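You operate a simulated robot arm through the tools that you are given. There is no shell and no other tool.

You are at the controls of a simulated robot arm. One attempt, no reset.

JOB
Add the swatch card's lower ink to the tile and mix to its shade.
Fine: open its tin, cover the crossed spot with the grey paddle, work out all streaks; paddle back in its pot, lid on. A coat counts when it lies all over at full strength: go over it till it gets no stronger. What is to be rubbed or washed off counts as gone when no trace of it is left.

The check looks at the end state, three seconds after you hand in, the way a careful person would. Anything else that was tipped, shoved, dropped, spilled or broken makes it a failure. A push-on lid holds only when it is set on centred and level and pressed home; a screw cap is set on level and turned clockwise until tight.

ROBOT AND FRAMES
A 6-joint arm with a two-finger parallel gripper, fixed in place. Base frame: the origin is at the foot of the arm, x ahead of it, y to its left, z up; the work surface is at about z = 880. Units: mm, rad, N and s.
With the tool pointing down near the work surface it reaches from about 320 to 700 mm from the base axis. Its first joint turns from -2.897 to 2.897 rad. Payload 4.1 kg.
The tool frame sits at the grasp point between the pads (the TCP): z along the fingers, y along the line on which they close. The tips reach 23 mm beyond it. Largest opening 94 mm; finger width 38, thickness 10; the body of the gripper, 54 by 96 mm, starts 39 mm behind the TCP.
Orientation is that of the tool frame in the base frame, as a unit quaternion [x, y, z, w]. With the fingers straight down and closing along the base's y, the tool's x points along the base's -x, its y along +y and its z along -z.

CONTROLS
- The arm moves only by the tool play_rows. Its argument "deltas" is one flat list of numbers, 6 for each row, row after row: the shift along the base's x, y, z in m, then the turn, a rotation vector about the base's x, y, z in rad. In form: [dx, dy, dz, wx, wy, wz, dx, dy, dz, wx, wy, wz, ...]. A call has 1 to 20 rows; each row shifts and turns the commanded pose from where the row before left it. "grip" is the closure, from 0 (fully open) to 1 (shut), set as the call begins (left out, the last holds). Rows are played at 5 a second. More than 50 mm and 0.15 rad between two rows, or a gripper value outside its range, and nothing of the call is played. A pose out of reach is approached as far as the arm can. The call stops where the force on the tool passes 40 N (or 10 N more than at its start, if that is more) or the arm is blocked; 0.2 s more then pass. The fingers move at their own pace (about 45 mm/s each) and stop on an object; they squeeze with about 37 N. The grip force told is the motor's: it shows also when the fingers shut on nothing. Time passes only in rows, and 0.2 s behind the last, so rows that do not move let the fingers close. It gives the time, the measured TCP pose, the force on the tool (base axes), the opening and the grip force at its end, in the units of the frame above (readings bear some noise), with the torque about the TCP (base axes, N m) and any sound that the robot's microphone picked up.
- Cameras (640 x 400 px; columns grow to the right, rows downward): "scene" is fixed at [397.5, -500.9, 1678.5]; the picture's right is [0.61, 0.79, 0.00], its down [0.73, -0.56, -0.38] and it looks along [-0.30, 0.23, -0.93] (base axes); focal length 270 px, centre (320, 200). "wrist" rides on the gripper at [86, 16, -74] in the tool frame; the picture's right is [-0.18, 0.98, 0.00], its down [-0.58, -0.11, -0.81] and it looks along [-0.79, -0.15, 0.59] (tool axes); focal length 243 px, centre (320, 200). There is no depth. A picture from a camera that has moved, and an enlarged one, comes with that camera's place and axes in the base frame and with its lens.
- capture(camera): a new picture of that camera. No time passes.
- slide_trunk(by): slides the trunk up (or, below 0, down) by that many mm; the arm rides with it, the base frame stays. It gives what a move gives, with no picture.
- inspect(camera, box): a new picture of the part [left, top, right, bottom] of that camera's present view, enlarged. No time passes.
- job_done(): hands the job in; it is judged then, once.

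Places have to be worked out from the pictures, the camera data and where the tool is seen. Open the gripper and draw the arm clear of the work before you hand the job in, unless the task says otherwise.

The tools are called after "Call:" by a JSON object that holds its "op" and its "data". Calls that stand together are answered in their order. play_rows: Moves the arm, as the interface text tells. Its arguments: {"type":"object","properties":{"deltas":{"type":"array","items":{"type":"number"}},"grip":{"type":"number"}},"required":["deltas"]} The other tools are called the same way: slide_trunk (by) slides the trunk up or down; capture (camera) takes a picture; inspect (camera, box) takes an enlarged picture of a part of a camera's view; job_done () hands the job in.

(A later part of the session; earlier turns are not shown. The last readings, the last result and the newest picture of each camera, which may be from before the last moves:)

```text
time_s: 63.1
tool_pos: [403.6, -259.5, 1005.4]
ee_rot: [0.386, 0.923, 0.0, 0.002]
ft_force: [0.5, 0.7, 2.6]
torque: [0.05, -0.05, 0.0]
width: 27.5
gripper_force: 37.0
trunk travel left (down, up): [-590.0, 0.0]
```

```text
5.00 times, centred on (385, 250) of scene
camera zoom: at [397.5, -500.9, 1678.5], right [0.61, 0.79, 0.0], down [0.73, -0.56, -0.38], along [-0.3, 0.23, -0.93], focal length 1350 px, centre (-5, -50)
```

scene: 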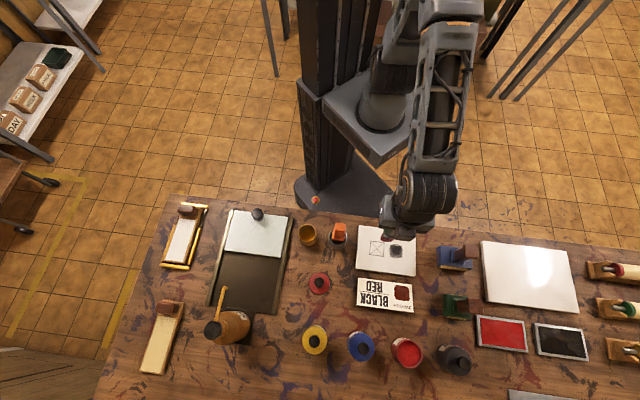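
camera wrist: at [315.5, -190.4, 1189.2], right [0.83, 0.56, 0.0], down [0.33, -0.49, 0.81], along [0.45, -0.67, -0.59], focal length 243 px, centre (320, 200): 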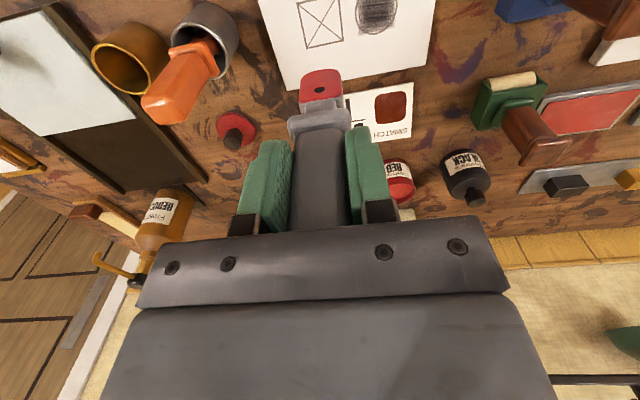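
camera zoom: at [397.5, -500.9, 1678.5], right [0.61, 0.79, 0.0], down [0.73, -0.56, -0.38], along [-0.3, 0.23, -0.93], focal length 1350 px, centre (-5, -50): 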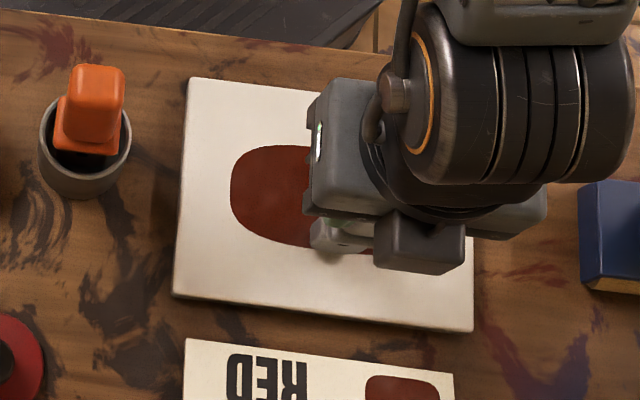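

Only faint mottling is left. I do another full lengthwise raster with slightly more pressure.

Call:
{"op": "play_rows", "data": {"deltas": [0.01, 0.0099, -0.0004, 0, 0, 0, 0.0085, 0.0084, 0, 0, 0, 0, -0.007, 0.0071, 0, 0, 0, 0, -0.0102, -0.0101, 0, 0, 0, 0, -0.0102, -0.0101, 0, 0, 0, 0, -0.0102, -0.0101, 0, 0, 0, 0, -0.0102, -0.0101, 0, 0, 0, 0, -0.0102, -0.0101, 0, 0, 0, 0, -0.007, 0.0071, 0, 0, 0, 0, 0.0105, 0.0104, 0, 0, 0, 0, 0.0105, 0.0104, 0, 0, 0, 0, 0.0105, 0.0104, 0, 0, 0, 0, 0.0105, 0.0104, 0, 0, 0, 0, 0.0105, 0.0104, 0, 0, 0, 0, -0.007, 0.0071, 0, 0, 0, 0, -0.0102, -0.0101, 0, 0, 0, 0, -0.0102, -0.0101, 0, 0, 0, 0, -0.0102, -0.0101, 0, 0, 0, 0, -0.0102, -0.0101, 0, 0, 0, 0, -0.0102, -0.0101, 0, 0, 0, 0]}}

Call:
{"op": "inspect", "data": {"camera": "wrist", "box": [240, 0, 440, 140]}}

Call:
{"op": "inspect", "data": {"camera": "scene", "box": [345, 210, 425, 290]}}

```text
time_s: 67.3
tool_pos: [351.3, -266.9, 1005.6]
ee_rot: [0.386, 0.923, -0.001, 0.001]
ft_force: [1.0, 1.9, 12.8]
torque: [0.19, -0.28, 0.03]
width: 27.5
gripper_force: 37.5
trunk travel left (down, up): [-590.0, 0.0]
```

```text
2.86 times, centred on (340, 70) of wrist
camera zoom: at [302.4, -193.8, 1079.7], right [0.83, 0.56, 0.0], down [0.33, -0.49, 0.81], along [0.45, -0.67, -0.59], focal length 693 px, centre (263, 571)
```

zoom: 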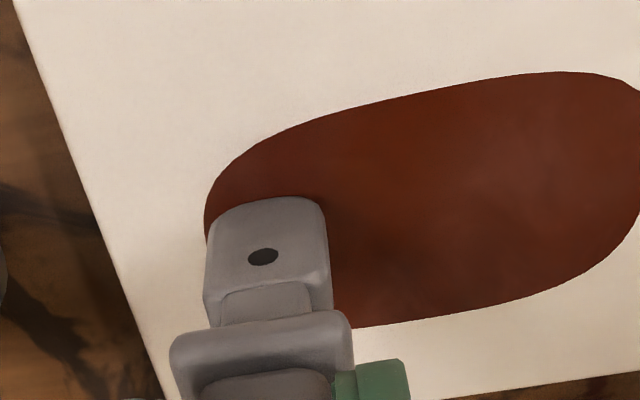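

```text
5.00 times, centred on (385, 250) of scene
camera zoom: at [397.5, -500.9, 1678.5], right [0.61, 0.79, 0.0], down [0.73, -0.56, -0.38], along [-0.3, 0.23, -0.93], focal length 1350 px, centre (-5, -50)
```

zoom: 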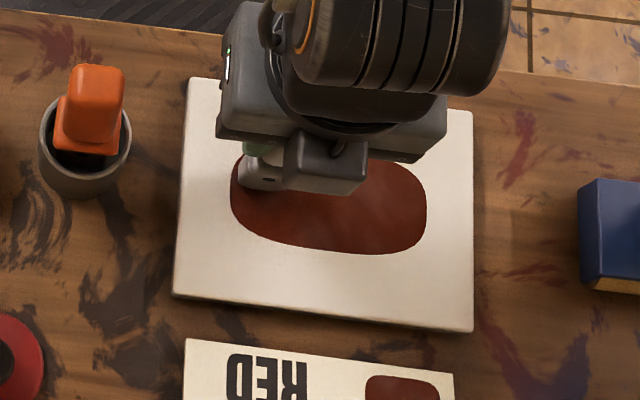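

Call:
{"op": "inspect", "data": {"camera": "scene", "box": [388, 235, 433, 265]}}

Call:
{"op": "inspect", "data": {"camera": "wrist", "box": [330, 10, 450, 110]}}

```text
13.33 times, centred on (410, 250) of scene
camera zoom: at [397.5, -500.9, 1678.5], right [0.61, 0.79, 0.0], down [0.73, -0.56, -0.38], along [-0.3, 0.23, -0.93], focal length 3601 px, centre (-887, -467)
```

zoom: 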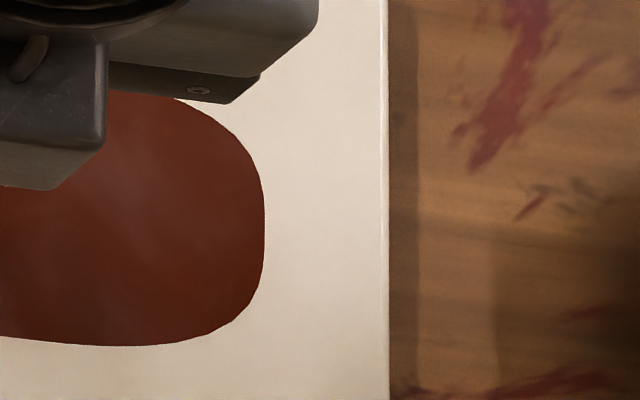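

```text
4.00 times, centred on (390, 60) of wrist
camera zoom: at [302.4, -193.8, 1079.7], right [0.83, 0.56, 0.0], down [0.33, -0.49, 0.81], along [0.45, -0.67, -0.59], focal length 970 px, centre (40, 760)
```

zoom: 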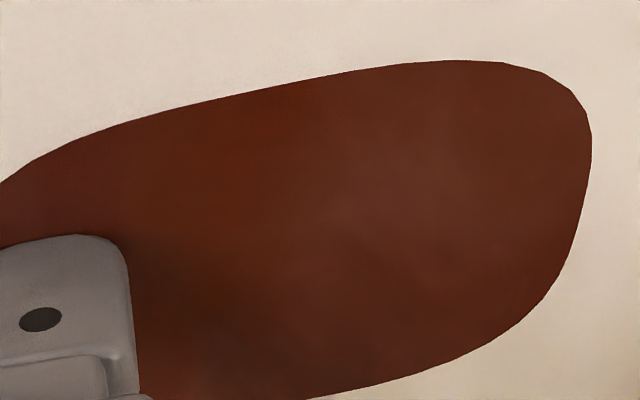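

Faint mottling remains toward the right, where contact was light. I go over the right half again, pressing slightly more on that side.

Call:
{"op": "play_rows", "data": {"deltas": [0.0104, 0.0103, -0.0002, 0, 0, 0, 0.0104, 0.0103, -0.0002, 0, 0, 0, 0.0104, 0.0103, -0.0002, 0, 0, 0, 0.0104, 0.0103, -0.0002, 0, 0, 0, 0.0104, 0.0103, -0.0002, 0, 0, 0, 0.007, -0.0071, 0, 0, 0, 0, -0.0128, -0.0127, 0.0002, 0, 0, 0, -0.0128, -0.0127, 0.0002, 0, 0, 0, 0.007, -0.0071, 0, 0, 0, 0, 0.0128, 0.0127, -0.0002, 0, 0, 0, 0.0128, 0.0127, -0.0002, 0, 0, 0, 0.007, -0.0071, 0, 0, 0, 0, -0.0128, -0.0127, 0.0002, 0, 0, 0, -0.0128, -0.0127, 0.0002, 0, 0, 0, -0.0077, 0.0078, 0, 0, 0, 0, -0.0077, 0.0078, 0, 0, 0, 0, -0.0077, 0.0078, 0, 0, 0, 0, 0.0128, 0.0127, -0.0002, 0, 0, 0, 0.0128, 0.0127, -0.0002, 0, 0, 0]}}

Call:
{"op": "inspect", "data": {"camera": "wrist", "box": [190, 0, 390, 140]}}

Call:
{"op": "inspect", "data": {"camera": "scene", "box": [345, 210, 425, 290]}}

```text
time_s: 68.7
tool_pos: [405.8, -217.3, 1004.9]
ee_rot: [0.385, 0.923, -0.001, 0.0]
ft_force: [-6.4, -0.1, 19.9]
torque: [-0.15, 0.6, -0.02]
width: 27.6
gripper_force: 37.3
trunk travel left (down, up): [-590.0, 0.0]
stopped in row 6: the force on the tool passed its limit at 42 N (the readings are from after the stop); the commanded pose is now the measured one
```

```text
2.86 times, centred on (290, 70) of wrist
camera zoom: at [355.8, -145.0, 1079.8], right [0.83, 0.56, 0.0], down [0.33, -0.49, 0.81], along [0.45, -0.67, -0.59], focal length 693 px, centre (406, 571)
```

zoom: 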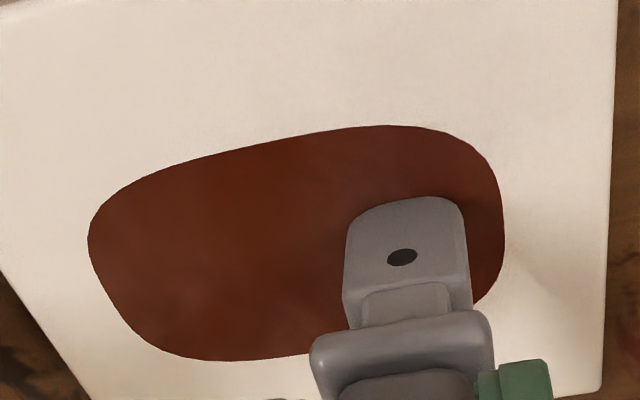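

```text
5.00 times, centred on (385, 250) of scene
camera zoom: at [397.5, -500.9, 1678.5], right [0.61, 0.79, 0.0], down [0.73, -0.56, -0.38], along [-0.3, 0.23, -0.93], focal length 1350 px, centre (-5, -50)
```

zoom: 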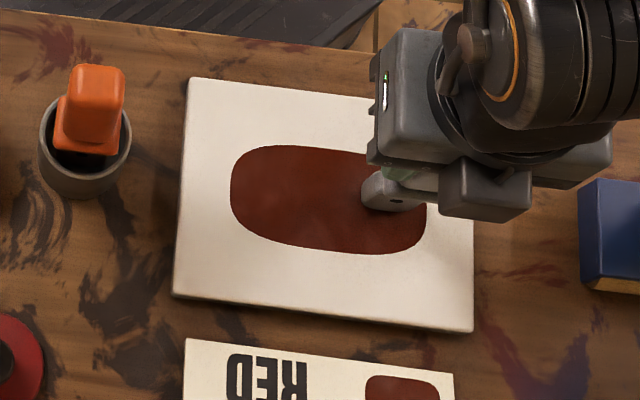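

Too much pressure (stopped at 42 N; the tile still sits in place). I lift 0.8 mm and continue with gentler strokes over the right half.

Call:
{"op": "play_rows", "data": {"deltas": [0, 0, 0.0008, 0, 0, 0, 0.0035, -0.0036, 0, 0, 0, 0, -0.0128, -0.0127, 0, 0, 0, 0, -0.0128, -0.0127, 0, 0, 0, 0, 0.007, -0.0071, 0, 0, 0, 0, 0.0128, 0.0127, 0, 0, 0, 0, 0.0128, 0.0127, 0, 0, 0, 0, 0.007, -0.0071, 0, 0, 0, 0]}}

```text
time_s: 70.5
tool_pos: [422.4, -232.8, 1005.2]
ee_rot: [0.385, 0.923, 0.001, -0.001]
ft_force: [-6.0, 5.7, 23.5]
torque: [0.49, 0.5, 0.02]
width: 27.6
gripper_force: 37.5
trunk travel left (down, up): [-590.0, 0.0]
```

Call:
{"op": "play_rows", "data": {"deltas": [-0.0128, -0.0127, 0.0008, 0, 0, 0, -0.0128, -0.0127, 0, 0, 0, 0, 0.0035, -0.0036, 0, 0, 0, 0, 0.0118, 0.0117, 0, 0, 0, 0, 0.0118, 0.0117, 0, 0, 0, 0, -0.007, 0.0071, 0, 0, 0, 0, -0.0118, -0.0117, 0, 0, 0, 0, -0.0118, -0.0117, 0, 0, 0, 0, -0.007, 0.0071, 0, 0, 0, 0, 0.0118, 0.0117, 0, 0, 0, 0, 0.0118, 0.0117, 0, 0, 0, 0, -0.007, 0.0071, 0, 0, 0, 0]}}

Call:
{"op": "inspect", "data": {"camera": "wrist", "box": [190, 0, 390, 140]}}

Call:
{"op": "inspect", "data": {"camera": "scene", "box": [345, 210, 425, 290]}}

```text
time_s: 73.0
tool_pos: [402.8, -219.0, 1005.4]
ee_rot: [0.385, 0.923, 0.0, -0.001]
ft_force: [-1.5, -0.1, 7.6]
torque: [-0.16, -0.01, -0.02]
width: 27.7
gripper_force: 37.3
trunk travel left (down, up): [-590.0, 0.0]
```

```text
2.86 times, centred on (290, 70) of wrist
camera zoom: at [354.8, -146.6, 1080.3], right [0.83, 0.56, 0.0], down [0.33, -0.49, 0.8], along [0.45, -0.67, -0.6], focal length 693 px, centre (406, 571)
```

zoom: 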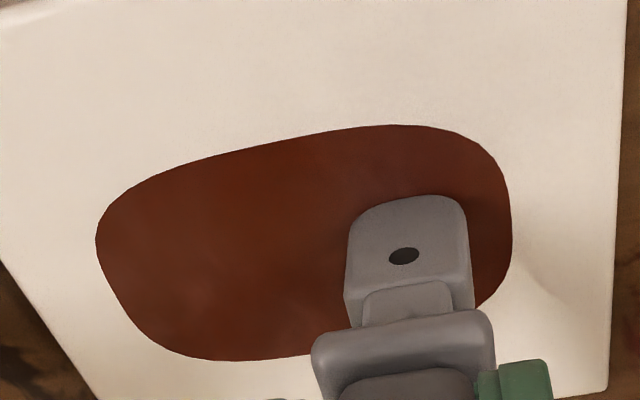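

```text
5.00 times, centred on (385, 250) of scene
camera zoom: at [397.5, -500.9, 1678.5], right [0.61, 0.79, 0.0], down [0.73, -0.56, -0.38], along [-0.3, 0.23, -0.93], focal length 1350 px, centre (-5, -50)
```

zoom: 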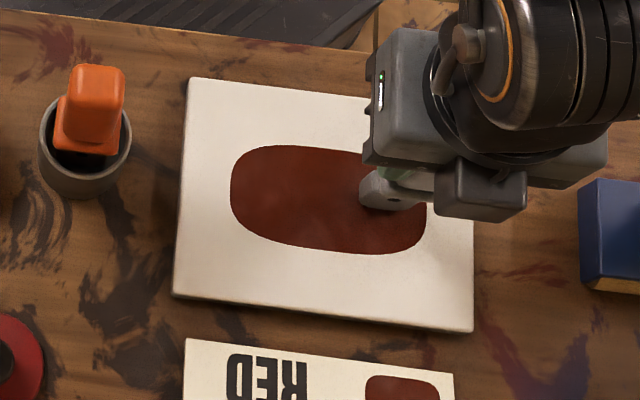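

Force is a light 8 N now. Another full raster at this height over the whole pool.

Call:
{"op": "play_rows", "data": {"deltas": [-0.01, -0.0099, 0, 0, 0, 0, -0.01, -0.0099, 0, 0, 0, 0, -0.01, -0.0099, 0, 0, 0, 0, -0.01, -0.0099, 0, 0, 0, 0, -0.01, -0.0099, 0, 0, 0, 0, 0.007, -0.0071, 0, 0, 0, 0, 0.0102, 0.0101, 0, 0, 0, 0, 0.0102, 0.0101, 0, 0, 0, 0, 0.0102, 0.0101, 0, 0, 0, 0, 0.0102, 0.0101, 0, 0, 0, 0, 0.0102, 0.0101, 0, 0, 0, 0, 0.007, -0.0071, 0, 0, 0, 0, -0.0102, -0.0101, 0, 0, 0, 0, -0.0102, -0.0101, 0, 0, 0, 0, -0.0102, -0.0101, 0, 0, 0, 0, -0.0102, -0.0101, 0, 0, 0, 0, -0.0102, -0.0101, 0, 0, 0, 0, 0.0056, -0.0057, 0, 0, 0, 0, 0.01, 0.0099, 0, 0, 0, 0, 0.01, 0.0099, 0, 0, 0, 0]}}

Call:
{"op": "inspect", "data": {"camera": "wrist", "box": [240, 0, 440, 140]}}

Call:
{"op": "inspect", "data": {"camera": "scene", "box": [345, 210, 425, 290]}}

```text
time_s: 77.2
tool_pos: [394.0, -269.6, 1005.0]
ee_rot: [0.385, 0.923, 0.001, -0.001]
ft_force: [-0.1, -0.9, 5.4]
torque: [-0.12, 0.04, 0.0]
width: 27.4
gripper_force: 36.8
trunk travel left (down, up): [-590.0, 0.0]
```

```text
2.86 times, centred on (340, 70) of wrist
camera zoom: at [344.5, -195.9, 1080.2], right [0.83, 0.56, 0.0], down [0.33, -0.49, 0.8], along [0.45, -0.67, -0.59], focal length 693 px, centre (263, 571)
```

zoom: 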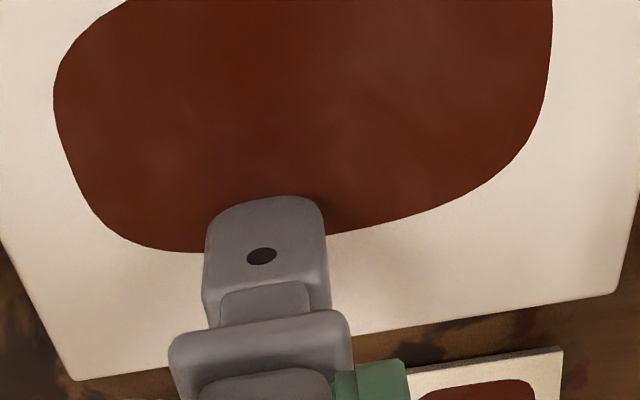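

```text
5.00 times, centred on (385, 250) of scene
camera zoom: at [397.5, -500.9, 1678.5], right [0.61, 0.79, 0.0], down [0.73, -0.56, -0.38], along [-0.3, 0.23, -0.93], focal length 1350 px, centre (-5, -50)
```

zoom: 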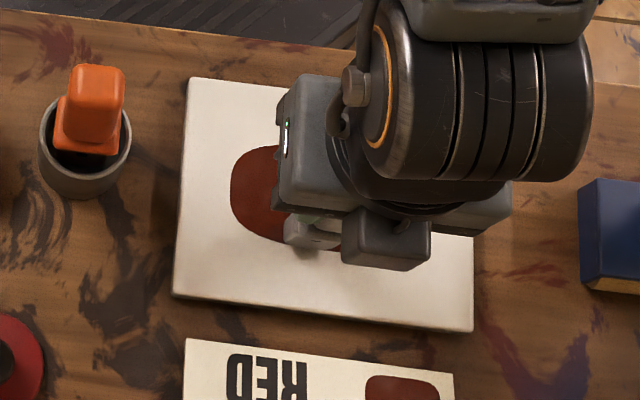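

I lift the paddle clear toward the robot side to view the whole pool.

Call:
{"op": "play_rows", "data": {"deltas": [0, 0, 0.02, 0, 0, 0, 0, 0, 0.035, 0, 0, 0, -0.015, 0.015, 0.035, 0, 0, 0, -0.025, 0.025, 0.01, 0, 0, 0, -0.025, 0.025, 0, 0, 0, 0, 0, 0, 0, 0, 0, 0]}}

Call:
{"op": "inspect", "data": {"camera": "scene", "box": [350, 220, 430, 320]}}

Call:
{"op": "inspect", "data": {"camera": "scene", "box": [365, 233, 417, 267]}}

Call:
{"op": "capture", "data": {"camera": "wrist"}}

```text
time_s: 78.7
tool_pos: [327.2, -204.9, 1105.0]
ee_rot: [0.386, 0.923, 0.001, -0.001]
ft_force: [-0.4, -0.6, -1.2]
torque: [0.01, -0.01, 0.01]
width: 27.4
gripper_force: 36.7
trunk travel left (down, up): [-590.0, 0.0]
```

```text
4.00 times, centred on (390, 270) of scene
camera zoom: at [397.5, -500.9, 1678.5], right [0.61, 0.79, 0.0], down [0.73, -0.56, -0.38], along [-0.3, 0.23, -0.93], focal length 1080 px, centre (40, -80)
```

zoom: 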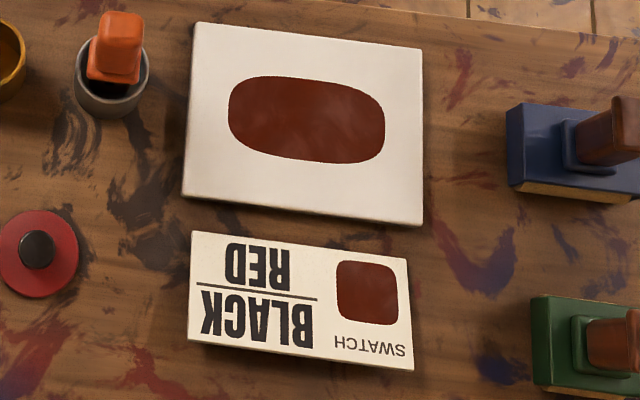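

```text
11.76 times, centred on (391, 250) of scene
camera zoom: at [397.5, -500.9, 1678.5], right [0.61, 0.79, 0.0], down [0.73, -0.56, -0.38], along [-0.3, 0.23, -0.93], focal length 3177 px, centre (-515, -388)
```

zoom: 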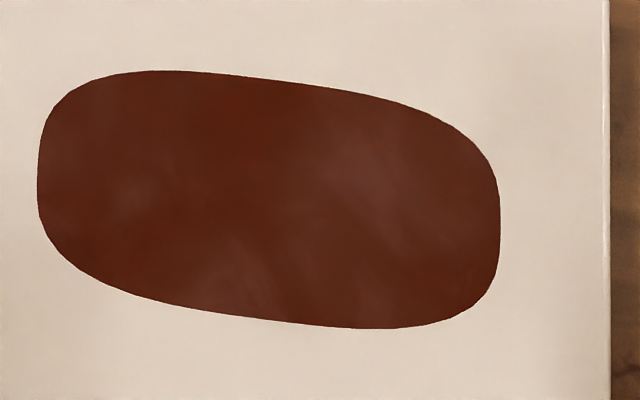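

```text
taken
camera wrist: at [278.6, -131.8, 1178.2], right [0.83, 0.56, 0.0], down [0.33, -0.49, 0.8], along [0.45, -0.67, -0.59], focal length 243 px, centre (320, 200)
```

wrist: 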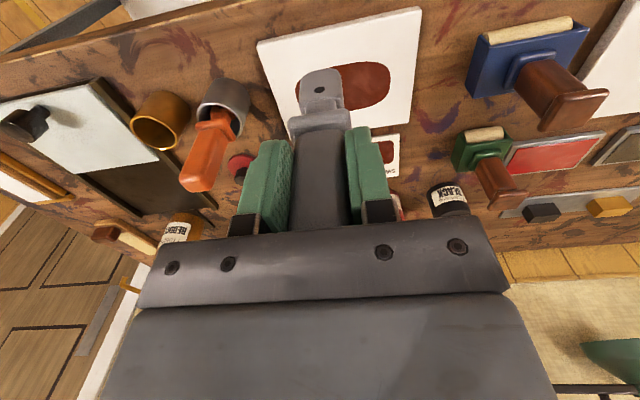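

Call:
{"op": "inspect", "data": {"camera": "scene", "box": [388, 280, 414, 304]}}

Call:
{"op": "inspect", "data": {"camera": "scene", "box": [385, 240, 411, 264]}}

Call:
{"op": "inspect", "data": {"camera": "scene", "box": [366, 236, 392, 260]}}

```text
16.00 times, centred on (401, 292) of scene
camera zoom: at [397.5, -500.9, 1678.5], right [0.61, 0.79, 0.0], down [0.73, -0.56, -0.38], along [-0.3, 0.23, -0.93], focal length 4321 px, centre (-976, -1272)
```

zoom: 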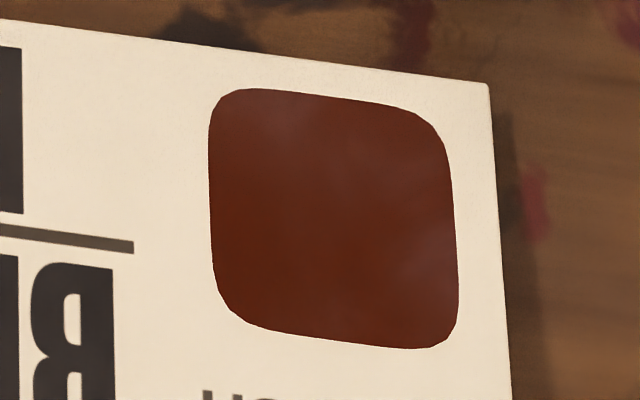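

```text
16.00 times, centred on (398, 252) of scene
camera zoom: at [397.5, -500.9, 1678.5], right [0.61, 0.79, 0.0], down [0.73, -0.56, -0.38], along [-0.3, 0.23, -0.93], focal length 4321 px, centre (-928, -632)
```

zoom: 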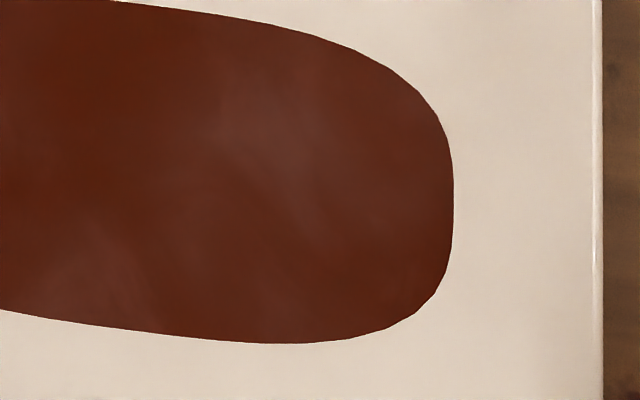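

```text
16.00 times, centred on (379, 248) of scene
camera zoom: at [397.5, -500.9, 1678.5], right [0.61, 0.79, 0.0], down [0.73, -0.56, -0.38], along [-0.3, 0.23, -0.93], focal length 4321 px, centre (-624, -568)
```

zoom: 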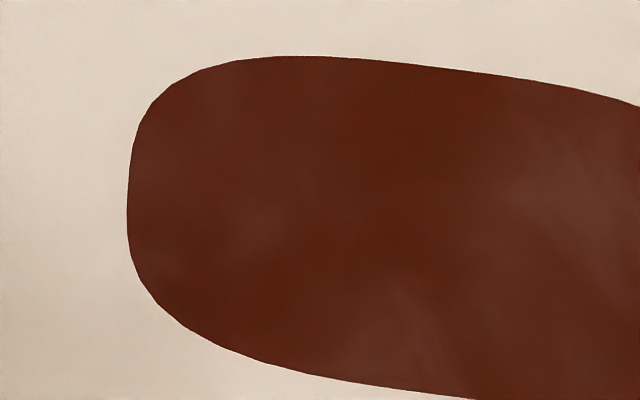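

The swatch itself shows the same faint sheen as the pool, so what is left looks like gloss rather than streaks. To be sure, I go over the pool once more crosswise and compare.

Call:
{"op": "play_rows", "data": {"deltas": [0.025, -0.025, 0, 0, 0, 0, 0.025, -0.025, -0.01, 0, 0, 0, 0.015, -0.015, -0.035, 0, 0, 0, 0, 0, -0.035, 0, 0, 0, 0, 0, -0.016, 0, 0, 0, 0, 0, -0.0035, 0, 0, 0, 0, 0, 0, 0, 0, 0]}}

```text
time_s: 80.2
tool_pos: [394.8, -270.3, 1005.7]
ee_rot: [0.385, 0.923, 0.001, -0.002]
ft_force: [-0.5, -0.2, 1.0]
torque: [0.02, 0.02, -0.04]
width: 27.7
gripper_force: 37.0
trunk travel left (down, up): [-590.0, 0.0]
```

Call:
{"op": "play_rows", "data": {"deltas": [-0.0089, 0.009, -0.001, 0, 0, 0, -0.0089, 0.009, 0, 0, 0, 0, -0.0089, 0.009, 0, 0, 0, 0, 0.0078, 0.0077, 0, 0, 0, 0, 0.0089, -0.009, 0, 0, 0, 0, 0.0089, -0.009, 0, 0, 0, 0, 0.0089, -0.009, 0, 0, 0, 0, 0.0078, 0.0077, 0, 0, 0, 0, -0.0089, 0.009, 0, 0, 0, 0, -0.0089, 0.009, 0, 0, 0, 0, -0.0089, 0.009, 0, 0, 0, 0, 0.0078, 0.0077, 0, 0, 0, 0, 0.0084, -0.0085, 0, 0, 0, 0, 0.0084, -0.0085, 0, 0, 0, 0, 0.0084, -0.0085, 0, 0, 0, 0, -0.0035, 0.0036, 0, 0, 0, 0, 0.0078, 0.0077, 0, 0, 0, 0, -0.007, 0.0071, 0, 0, 0, 0, -0.007, 0.0071, 0, 0, 0, 0]}}

```text
time_s: 84.2
tool_pos: [406.1, -219.0, 1004.9]
ee_rot: [0.385, 0.923, 0.0, -0.001]
ft_force: [3.9, -4.5, 23.3]
torque: [-0.6, -0.67, 0.0]
width: 27.5
gripper_force: 36.6
trunk travel left (down, up): [-590.0, 0.0]
```

Good contact throughout. I ease 0.7 mm and sweep lengthwise back over everything.

Call:
{"op": "play_rows", "data": {"deltas": [-0.0103, -0.0102, 0.0007, 0, 0, 0, -0.0103, -0.0102, 0, 0, 0, 0, -0.0103, -0.0102, 0, 0, 0, 0, -0.0103, -0.0102, 0, 0, 0, 0, -0.0103, -0.0102, 0, 0, 0, 0, 0.007, -0.0071, 0, 0, 0, 0, 0.0103, 0.0102, 0, 0, 0, 0, 0.0103, 0.0102, 0, 0, 0, 0, 0.0103, 0.0102, 0, 0, 0, 0, 0.0103, 0.0102, 0, 0, 0, 0, 0.0103, 0.0102, 0, 0, 0, 0, 0.007, -0.0071, 0, 0, 0, 0, -0.0103, -0.0102, 0, 0, 0, 0, -0.0103, -0.0102, 0, 0, 0, 0, -0.0103, -0.0102, 0, 0, 0, 0, -0.0103, -0.0102, 0, 0, 0, 0, -0.0103, -0.0102, 0, 0, 0, 0]}}

```text
time_s: 87.8
tool_pos: [367.3, -284.8, 1006.9]
ee_rot: [0.385, 0.923, 0.0, -0.002]
ft_force: [-0.4, 0.5, -0.6]
torque: [0.0, 0.01, 0.02]
width: 27.7
gripper_force: 37.2
trunk travel left (down, up): [-590.0, 0.0]
```

Call:
{"op": "play_rows", "data": {"deltas": [0, 0, -0.001, 0, 0, 0, 0, 0, -0.001, 0, 0, 0]}}

```text
time_s: 88.5
tool_pos: [368.0, -284.7, 1005.6]
ee_rot: [0.385, 0.923, 0.0, 0.0]
ft_force: [-2.8, -0.5, 13.7]
torque: [-0.14, 0.19, 0.0]
width: 27.5
gripper_force: 36.8
trunk travel left (down, up): [-590.0, 0.0]
```

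Contact is back at 14 N at the left end. I work crosswise from there to the right and then along the front edge.

Call:
{"op": "play_rows", "data": {"deltas": [-0.0084, 0.0085, 0, 0, 0, 0, -0.0084, 0.0085, 0, 0, 0, 0, 0.0078, 0.0077, 0, 0, 0, 0, 0.0077, -0.0078, 0, 0, 0, 0, 0.0077, -0.0078, 0, 0, 0, 0, 0.0077, -0.0078, 0, 0, 0, 0, 0.0078, 0.0077, 0, 0, 0, 0, -0.0089, 0.009, 0, 0, 0, 0, -0.0089, 0.009, 0, 0, 0, 0, -0.0089, 0.009, 0, 0, 0, 0, 0.0078, 0.0077, 0, 0, 0, 0, 0.0084, -0.0085, 0, 0, 0, 0, 0.0084, -0.0085, 0, 0, 0, 0, 0.0084, -0.0085, 0, 0, 0, 0, 0.0103, 0.0102, 0, 0, 0, 0, 0.0103, 0.0102, 0, 0, 0, 0, -0.007, 0.0071, 0, 0, 0, 0, -0.0103, -0.0102, 0, 0, 0, 0, -0.0103, -0.0102, 0, 0, 0, 0]}}

Call:
{"op": "play_rows", "data": {"deltas": [0, 0, 0.02, 0, 0, 0, 0, 0, 0.035, 0, 0, 0, -0.015, 0.015, 0.035, 0, 0, 0, -0.025, 0.025, 0.01, 0, 0, 0, -0.025, 0.025, 0, 0, 0, 0, 0, 0, 0, 0, 0, 0]}}

Call:
{"op": "inspect", "data": {"camera": "scene", "box": [365, 233, 417, 267]}}

Call:
{"op": "inspect", "data": {"camera": "scene", "box": [350, 220, 430, 320]}}

```text
time_s: 89.3
tool_pos: [359.0, -262.2, 1006.1]
ee_rot: [0.385, 0.923, 0.0, -0.002]
ft_force: [-3.9, 1.0, 17.8]
torque: [0.01, 0.36, 0.01]
width: 27.3
gripper_force: 37.3
trunk travel left (down, up): [-590.0, 0.0]
stopped in row 4: the force on the tool passed its limit at 45 N (the readings are from after the stop); the commanded pose is now the measured one
```

```text
time_s: 90.7
tool_pos: [293.7, -198.5, 1104.2]
ee_rot: [0.385, 0.923, 0.001, -0.004]
ft_force: [0.4, 0.4, -1.3]
torque: [-0.02, -0.02, 0.01]
width: 27.5
gripper_force: 36.9
trunk travel left (down, up): [-590.0, 0.0]
```

```text
11.76 times, centred on (391, 250) of scene
camera zoom: at [397.5, -500.9, 1678.5], right [0.61, 0.79, 0.0], down [0.73, -0.56, -0.38], along [-0.3, 0.23, -0.93], focal length 3177 px, centre (-515, -388)
```

zoom: 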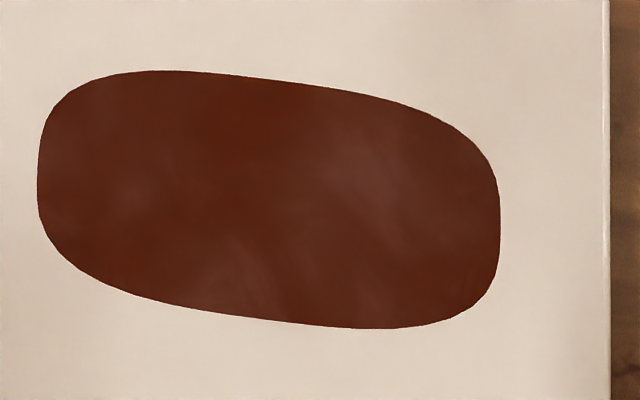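

```text
4.00 times, centred on (390, 270) of scene
camera zoom: at [397.5, -500.9, 1678.5], right [0.61, 0.79, 0.0], down [0.73, -0.56, -0.38], along [-0.3, 0.23, -0.93], focal length 1080 px, centre (40, -80)
```

zoom: 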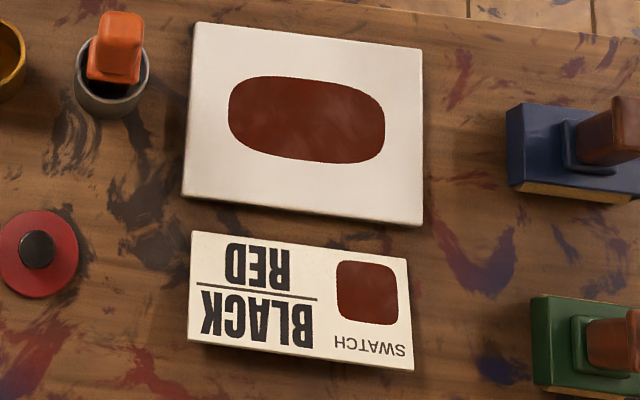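

The pool looks identical to before the last passes, sheen pattern included, and matches the swatch, so it is fully mixed; the tile is where it was. I raise the paddle well clear and carry it over to its pot.

Call:
{"op": "play_rows", "data": {"deltas": [0, 0, 0.035, 0, 0, 0, 0, 0, 0.035, 0, 0, 0, -0.013, -0.034, 0.005, 0, 0, 0, -0.0135, -0.034, 0, 0, 0, 0, -0.0135, -0.034, 0, 0, 0, 0, -0.0135, -0.034, 0, 0, 0, 0, -0.0135, -0.034, 0, 0, 0, 0, -0.0135, -0.033, 0, 0, 0, 0, 0, 0, 0, 0, 0, 0]}}

Call:
{"op": "capture", "data": {"camera": "wrist"}}

Call:
{"op": "inspect", "data": {"camera": "wrist", "box": [240, 0, 400, 180]}}

Call:
{"op": "inspect", "data": {"camera": "scene", "box": [270, 190, 370, 270]}}

```text
time_s: 92.7
tool_pos: [213.2, -400.9, 1177.5]
ee_rot: [0.385, 0.923, 0.0, -0.004]
ft_force: [-0.5, -0.3, -0.9]
torque: [0.01, -0.04, 0.01]
width: 27.5
gripper_force: 37.3
trunk travel left (down, up): [-590.0, 0.0]
```

```text
taken
camera wrist: at [165.1, -328.1, 1252.7], right [0.83, 0.56, 0.0], down [0.34, -0.49, 0.8], along [0.45, -0.67, -0.6], focal length 243 px, centre (320, 200)
```

wrist: 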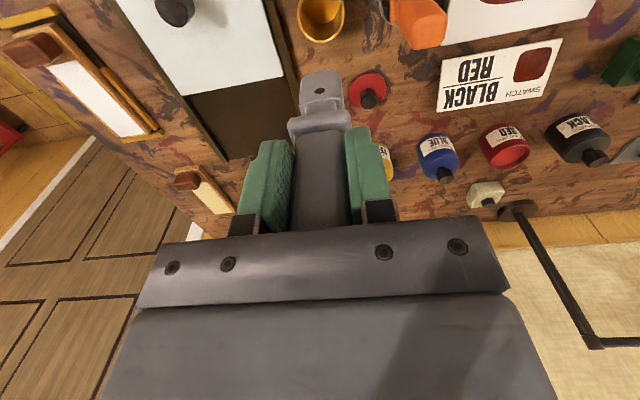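

```text
2.22 times, centred on (320, 90) of wrist
camera zoom: at [165.1, -328.1, 1252.7], right [0.83, 0.56, 0.0], down [0.34, -0.49, 0.8], along [0.45, -0.67, -0.6], focal length 539 px, centre (320, 444)
```

zoom: 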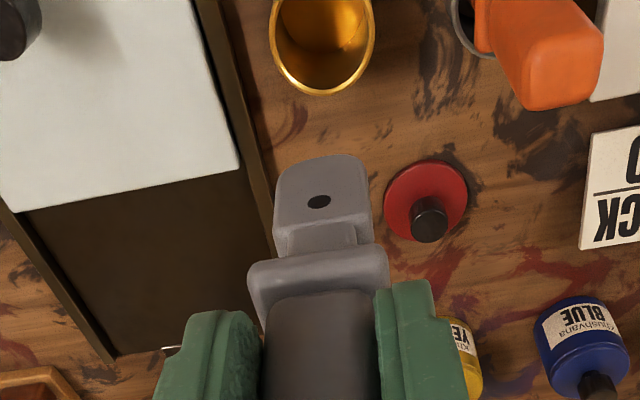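

```text
5.00 times, centred on (320, 230) of scene
camera zoom: at [397.5, -500.9, 1678.5], right [0.61, 0.79, 0.0], down [0.73, -0.56, -0.38], along [-0.3, 0.23, -0.93], focal length 1350 px, centre (320, 50)
```

zoom: 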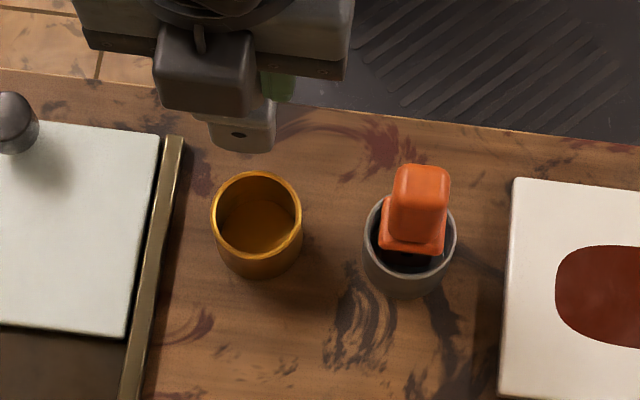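

The pot stands empty and upright. I line up with the pose where I grasped the paddle (215.2,-402.8) and come down to just above the rim for a check.

Call:
{"op": "play_rows", "data": {"deltas": [0.0013, -0.0022, -0.03, 0, 0, 0, 0, 0, -0.035, 0, 0, 0, 0, 0, -0.03, 0, 0, 0, 0, 0, -0.015, 0, 0, 0, 0, 0, 0, 0, 0, 0]}}

Call:
{"op": "inspect", "data": {"camera": "wrist", "box": [240, 0, 400, 140]}}

Call:
{"op": "inspect", "data": {"camera": "scene", "box": [280, 195, 360, 260]}}

```text
time_s: 93.9
tool_pos: [214.0, -404.0, 1068.1]
ee_rot: [0.385, 0.923, 0.0, -0.003]
ft_force: [-1.0, 0.0, -0.2]
torque: [-0.02, 0.0, -0.02]
width: 27.5
gripper_force: 36.8
trunk travel left (down, up): [-590.0, 0.0]
```

```text
2.86 times, centred on (320, 70) of wrist
camera zoom: at [165.5, -331.3, 1143.0], right [0.83, 0.56, 0.0], down [0.34, -0.49, 0.8], along [0.45, -0.67, -0.6], focal length 693 px, centre (320, 571)
```

zoom: 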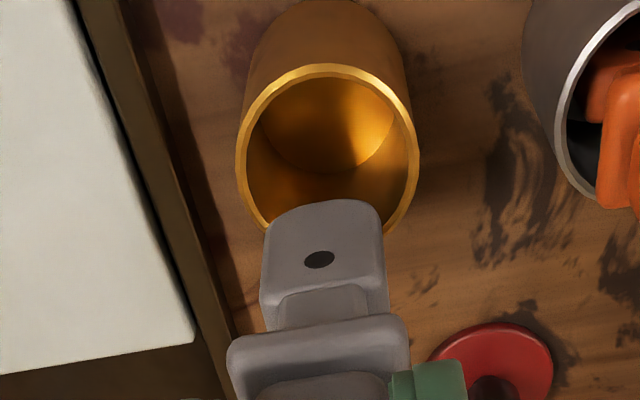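

```text
6.15 times, centred on (320, 228) of scene
camera zoom: at [397.5, -500.9, 1678.5], right [0.61, 0.79, 0.0], down [0.73, -0.56, -0.38], along [-0.3, 0.23, -0.93], focal length 1662 px, centre (320, 31)
```

zoom: 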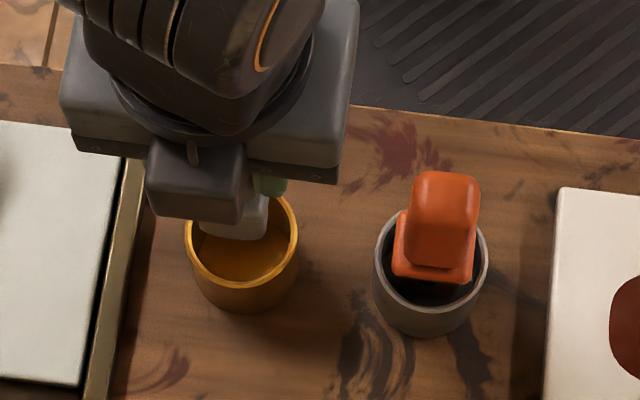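

The pot centre is slightly to the robot side of the blade: by my numbers the blade sits about 6–7 mm too far out. I shift back 6 mm, 1.5 mm right, and lower so the tip is about at rim height, then check.

Call:
{"op": "play_rows", "data": {"deltas": [-0.0031, 0.0053, 0, 0, 0, 0, 0, 0, -0.012, 0, 0, 0, 0, 0, -0.009, 0, 0, 0, 0, 0, 0, 0, 0, 0]}}

Call:
{"op": "inspect", "data": {"camera": "wrist", "box": [240, 0, 400, 140]}}

Call:
{"op": "inspect", "data": {"camera": "scene", "box": [290, 205, 350, 255]}}

```text
time_s: 94.9
tool_pos: [210.7, -399.0, 1047.9]
ee_rot: [0.385, 0.923, -0.001, -0.003]
ft_force: [0.5, 0.0, -1.2]
torque: [-0.01, -0.01, 0.0]
width: 27.7
gripper_force: 37.5
trunk travel left (down, up): [-590.0, 0.0]
```

```text
2.86 times, centred on (320, 70) of wrist
camera zoom: at [162.5, -326.4, 1122.1], right [0.83, 0.56, 0.0], down [0.34, -0.49, 0.8], along [0.45, -0.67, -0.6], focal length 693 px, centre (320, 571)
```

zoom: 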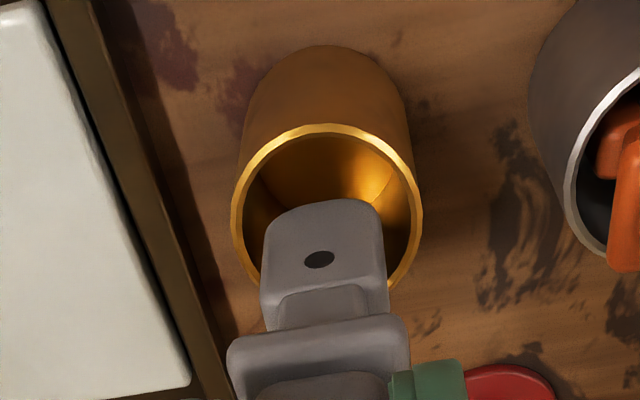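

```text
8.00 times, centred on (320, 230) of scene
camera zoom: at [397.5, -500.9, 1678.5], right [0.61, 0.79, 0.0], down [0.73, -0.56, -0.38], along [-0.3, 0.23, -0.93], focal length 2160 px, centre (320, -40)
```

zoom: 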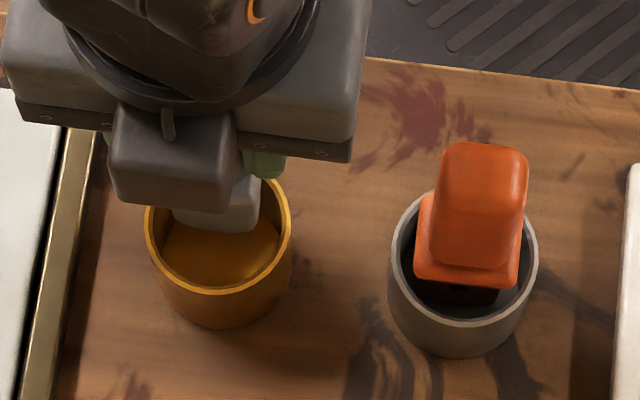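

The blade is centred over the opening. I lower it into the pot, slowing toward the bottom.

Call:
{"op": "play_rows", "data": {"deltas": [0.0007, 0.0007, -0.01, 0, 0, 0, 0, 0, -0.01, 0, 0, 0, 0, 0, -0.01, 0, 0, 0, 0, 0, -0.01, 0, 0, 0, 0, 0, 0, 0, 0, 0]}}

Call:
{"op": "inspect", "data": {"camera": "wrist", "box": [240, 0, 400, 140]}}

```text
time_s: 96.1
tool_pos: [211.7, -397.6, 1008.1]
ee_rot: [0.385, 0.923, 0.001, -0.002]
ft_force: [-0.6, 0.0, -1.1]
torque: [0.0, 0.01, -0.01]
width: 27.5
gripper_force: 36.7
trunk travel left (down, up): [-590.0, 0.0]
```

```text
2.86 times, centred on (320, 70) of wrist
camera zoom: at [162.9, -324.4, 1082.8], right [0.83, 0.56, 0.0], down [0.34, -0.49, 0.8], along [0.45, -0.67, -0.6], focal length 693 px, centre (320, 571)
```

zoom: 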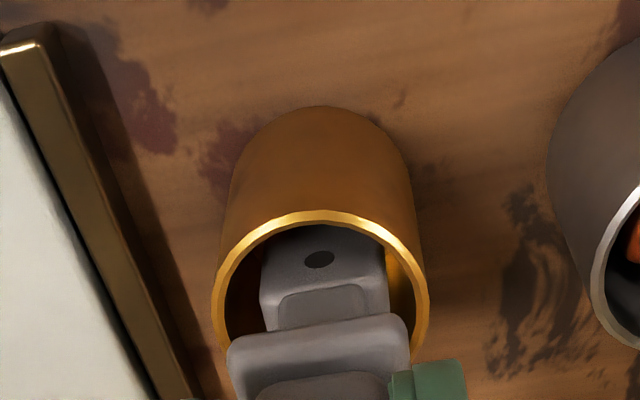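

Call:
{"op": "play_rows", "data": {"deltas": [0, 0, -0.003, 0, 0, 0, 0, 0, -0.003, 0, 0, 0, 0, 0, -0.002, 0, 0, 0, 0, 0, 0, 0, 0, 0]}}

```text
time_s: 97.1
tool_pos: [212.2, -396.8, 999.7]
ee_rot: [0.385, 0.923, 0.0, -0.004]
ft_force: [-0.7, 0.2, -0.5]
torque: [-0.01, -0.03, 0.01]
width: 27.5
gripper_force: 36.9
trunk travel left (down, up): [-590.0, 0.0]
```

No contact at z≈1000; I continue in 1.5 mm steps.

Call:
{"op": "play_rows", "data": {"deltas": [0, 0, -0.0015, 0, 0, 0, 0, 0, -0.0015, 0, 0, 0, 0, 0, 0, 0, 0, 0]}}

```text
time_s: 97.9
tool_pos: [213.0, -397.7, 996.2]
ee_rot: [0.385, 0.923, 0.0, -0.002]
ft_force: [-0.4, -0.6, -1.0]
torque: [-0.01, 0.0, 0.03]
width: 27.3
gripper_force: 36.7
trunk travel left (down, up): [-590.0, 0.0]
```

Call:
{"op": "play_rows", "data": {"deltas": [0, 0, -0.0015, 0, 0, 0, 0, 0, -0.0015, 0, 0, 0, 0, 0, 0, 0, 0, 0]}}

Call:
{"op": "inspect", "data": {"camera": "wrist", "box": [240, 0, 400, 140]}}

```text
time_s: 98.7
tool_pos: [211.5, -397.4, 994.8]
ee_rot: [0.385, 0.923, -0.001, -0.003]
ft_force: [-1.2, 1.1, 10.1]
torque: [0.1, 0.07, 0.04]
width: 27.6
gripper_force: 37.0
trunk travel left (down, up): [-590.0, 0.0]
```

```text
2.86 times, centred on (320, 70) of wrist
camera zoom: at [163.3, -324.4, 1069.3], right [0.83, 0.56, 0.0], down [0.34, -0.49, 0.8], along [0.45, -0.67, -0.59], focal length 693 px, centre (320, 571)
```

zoom: 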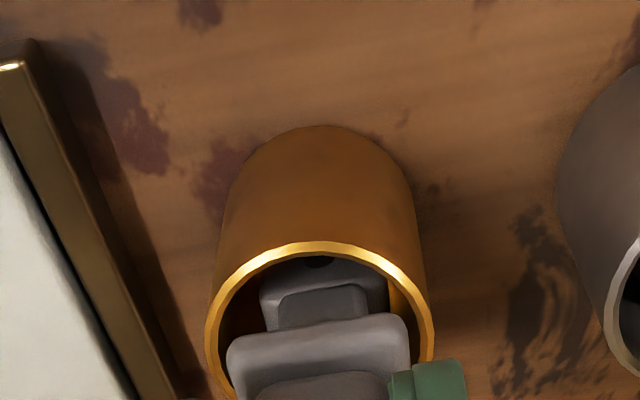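

The blade touches the pot's bottom (10 N). I ease 1 mm and open the fingers.

Call:
{"op": "play_rows", "data": {"deltas": [0, 0, 0.001, 0, 0, 0, 0, 0, 0, 0, 0, 0]}}

Call:
{"op": "play_rows", "data": {"deltas": [0, 0, 0, 0, 0, 0, 0, 0, 0, 0, 0, 0, 0, 0, 0, 0, 0, 0, 0, 0, 0, 0, 0, 0], "grip": 0.4}}

Call:
{"op": "capture", "data": {"camera": "wrist"}}

Call:
{"op": "inspect", "data": {"camera": "wrist", "box": [230, 50, 410, 240]}}

```text
time_s: 99.3
tool_pos: [213.8, -397.6, 994.5]
ee_rot: [0.385, 0.923, 0.0, -0.003]
ft_force: [-0.9, -0.8, 2.1]
torque: [-0.1, 0.07, 0.02]
width: 27.4
gripper_force: 37.2
trunk travel left (down, up): [-590.0, 0.0]
```

```text
time_s: 100.3
tool_pos: [212.1, -396.3, 995.5]
ee_rot: [0.385, 0.923, 0.0, -0.002]
ft_force: [-0.8, -0.6, 1.8]
torque: [-0.02, -0.03, -0.02]
width: 56.1
gripper_force: 0.1
trunk travel left (down, up): [-590.0, 0.0]
```

```text
taken
camera wrist: at [163.6, -324.5, 1069.7], right [0.83, 0.56, 0.0], down [0.34, -0.49, 0.8], along [0.45, -0.67, -0.6], focal length 243 px, centre (320, 200)
```

wrist: 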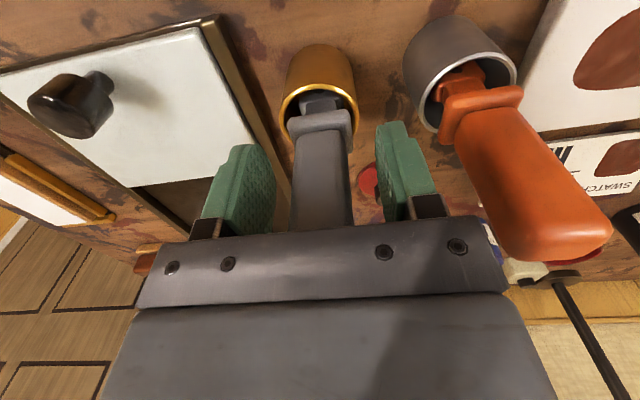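

```text
2.11 times, centred on (320, 145) of wrist
camera zoom: at [163.6, -324.5, 1069.7], right [0.83, 0.56, 0.0], down [0.34, -0.49, 0.8], along [0.45, -0.67, -0.6], focal length 511 px, centre (320, 316)
```

zoom: 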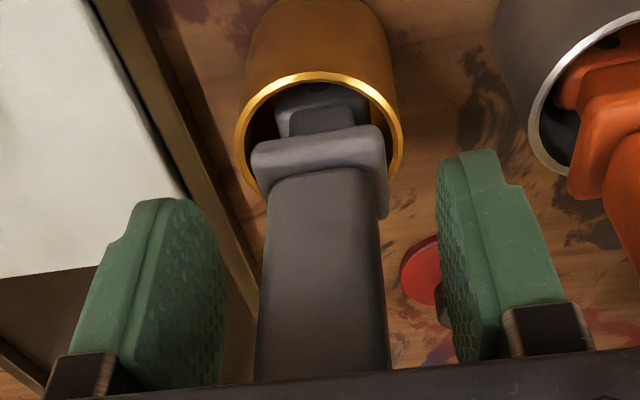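

The paddle stands by itself in its pot. I rise straight up, slowly at first.

Call:
{"op": "play_rows", "data": {"deltas": [0, 0, 0.01, 0, 0, 0, 0, 0, 0.015, 0, 0, 0, 0, 0, 0.025, 0, 0, 0, 0, 0, 0.035, 0, 0, 0, 0, 0, 0.04, 0, 0, 0, 0, 0, 0.04, 0, 0, 0]}}

Call:
{"op": "inspect", "data": {"camera": "wrist", "box": [240, 0, 480, 150]}}

Call:
{"op": "inspect", "data": {"camera": "scene", "box": [280, 200, 360, 260]}}

```text
time_s: 101.7
tool_pos: [210.5, -396.0, 1160.2]
ee_rot: [0.385, 0.923, 0.0, -0.004]
ft_force: [0.4, -0.1, 0.2]
torque: [-0.01, 0.02, -0.03]
width: 56.7
gripper_force: 0.0
trunk travel left (down, up): [-590.0, 0.0]
```

```text
2.67 times, centred on (360, 75) of wrist
camera zoom: at [162.9, -323.3, 1234.9], right [0.83, 0.56, 0.0], down [0.34, -0.49, 0.8], along [0.45, -0.67, -0.6], focal length 647 px, centre (213, 533)
```

zoom: 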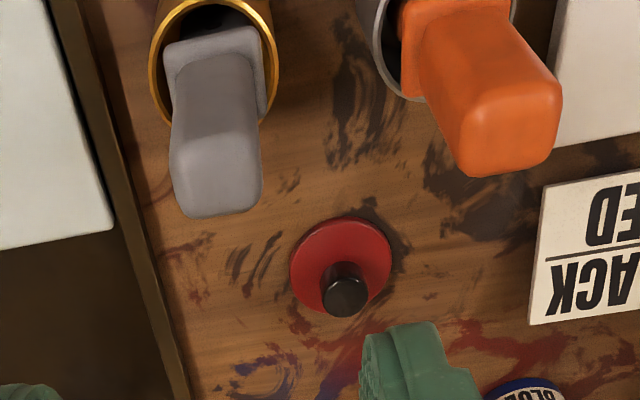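

```text
6.67 times, centred on (320, 230) of scene
camera zoom: at [397.5, -500.9, 1678.5], right [0.61, 0.79, 0.0], down [0.73, -0.56, -0.38], along [-0.3, 0.23, -0.93], focal length 1800 px, centre (320, 0)
```

zoom: 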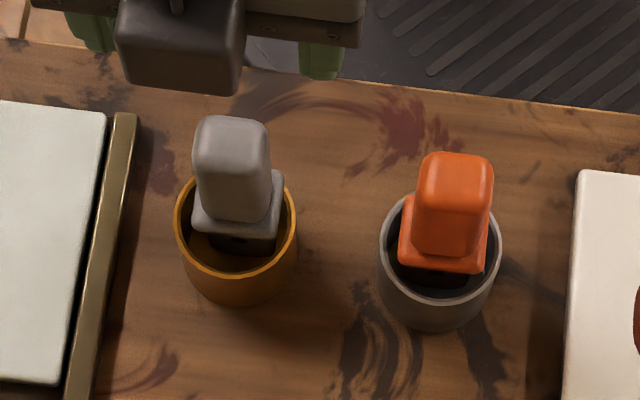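

The grey paddle is back upright in its pot and nothing there has shifted. Now I go for the lid: back to the same tilted orientation as before, above (343.5,-459.5).

Call:
{"op": "play_rows", "data": {"deltas": [0.0333, -0.0159, -0.005, 0, 0, 0.108, 0.0333, -0.0159, -0.005, 0, 0, 0.108, 0.0333, -0.0159, -0.01, -0.0377, -0.059, 0, 0.0333, -0.0159, -0.01, -0.0377, -0.059, 0, 0, 0, 0, 0, 0, 0]}}

Call:
{"op": "capture", "data": {"camera": "wrist"}}

```text
time_s: 102.9
tool_pos: [345.4, -459.0, 1127.9]
ee_rot: [0.284, 0.957, -0.02, 0.065]
ft_force: [0.6, 0.8, 0.1]
torque: [0.01, 0.02, 0.01]
width: 56.5
gripper_force: 0.0
trunk travel left (down, up): [-590.0, 0.0]
```

```text
taken
camera wrist: at [274.0, -394.5, 1189.2], right [0.69, 0.73, 0.02], down [0.33, -0.34, 0.88], along [0.64, -0.6, -0.48], focal length 243 px, centre (320, 200)
```

wrist: 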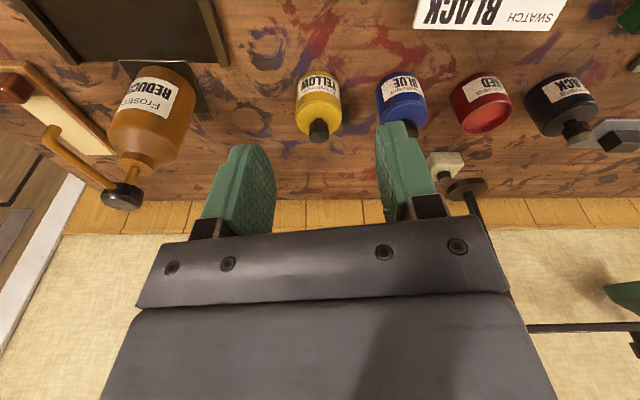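

Call:
{"op": "play_rows", "data": {"deltas": [-0.0015, -0.0005, -0.04, 0, 0, 0, 0, 0, -0.04, 0, 0, 0, 0, 0, -0.04, 0, 0, 0, 0, 0, -0.023, 0, 0, 0, 0, 0, 0, 0, 0, 0]}}

Call:
{"op": "inspect", "data": {"camera": "wrist", "box": [220, 0, 420, 180]}}

```text
time_s: 104.1
tool_pos: [344.3, -459.8, 984.7]
ee_rot: [0.284, 0.957, -0.019, 0.065]
ft_force: [-0.5, 0.2, 0.5]
torque: [0.01, 0.03, 0.0]
width: 56.3
gripper_force: 0.1
trunk travel left (down, up): [-590.0, 0.0]
```

```text
2.22 times, centred on (320, 90) of wrist
camera zoom: at [272.4, -395.4, 1047.5], right [0.69, 0.73, 0.02], down [0.33, -0.34, 0.88], along [0.64, -0.6, -0.48], focal length 539 px, centre (320, 444)
```

zoom: 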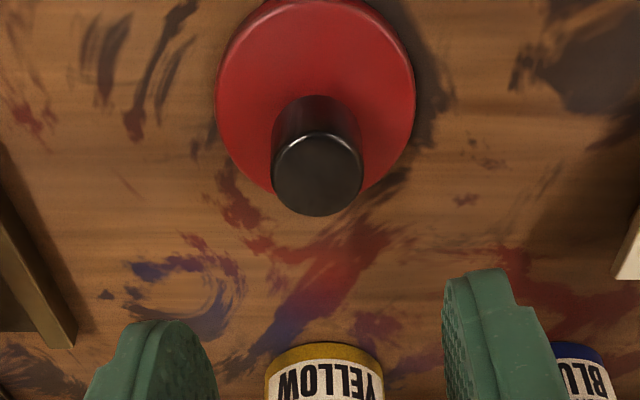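

The knob is in line. I descend astride it to z≈918.5.

Call:
{"op": "play_rows", "data": {"deltas": [-0.0003, -0.0003, -0.025, 0, 0, 0, 0, 0, -0.02, 0, 0, 0, 0, 0, -0.014, 0, 0, 0, 0, 0, -0.007, 0, 0, 0, 0, 0, 0, 0, 0, 0]}}

Call:
{"op": "inspect", "data": {"camera": "wrist", "box": [220, 40, 420, 220]}}

```text
time_s: 105.3
tool_pos: [345.3, -462.6, 921.1]
ee_rot: [0.283, 0.957, -0.02, 0.064]
ft_force: [0.2, -0.3, -0.7]
torque: [0.01, 0.01, 0.03]
width: 56.4
gripper_force: 0.1
trunk travel left (down, up): [-590.0, 0.0]
```

```text
2.22 times, centred on (320, 130) of wrist
camera zoom: at [273.4, -396.3, 983.2], right [0.69, 0.73, 0.02], down [0.33, -0.35, 0.88], along [0.64, -0.6, -0.48], focal length 539 px, centre (320, 356)
```

zoom: 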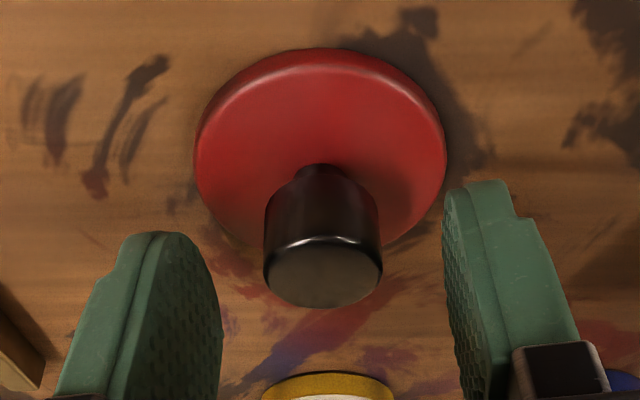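

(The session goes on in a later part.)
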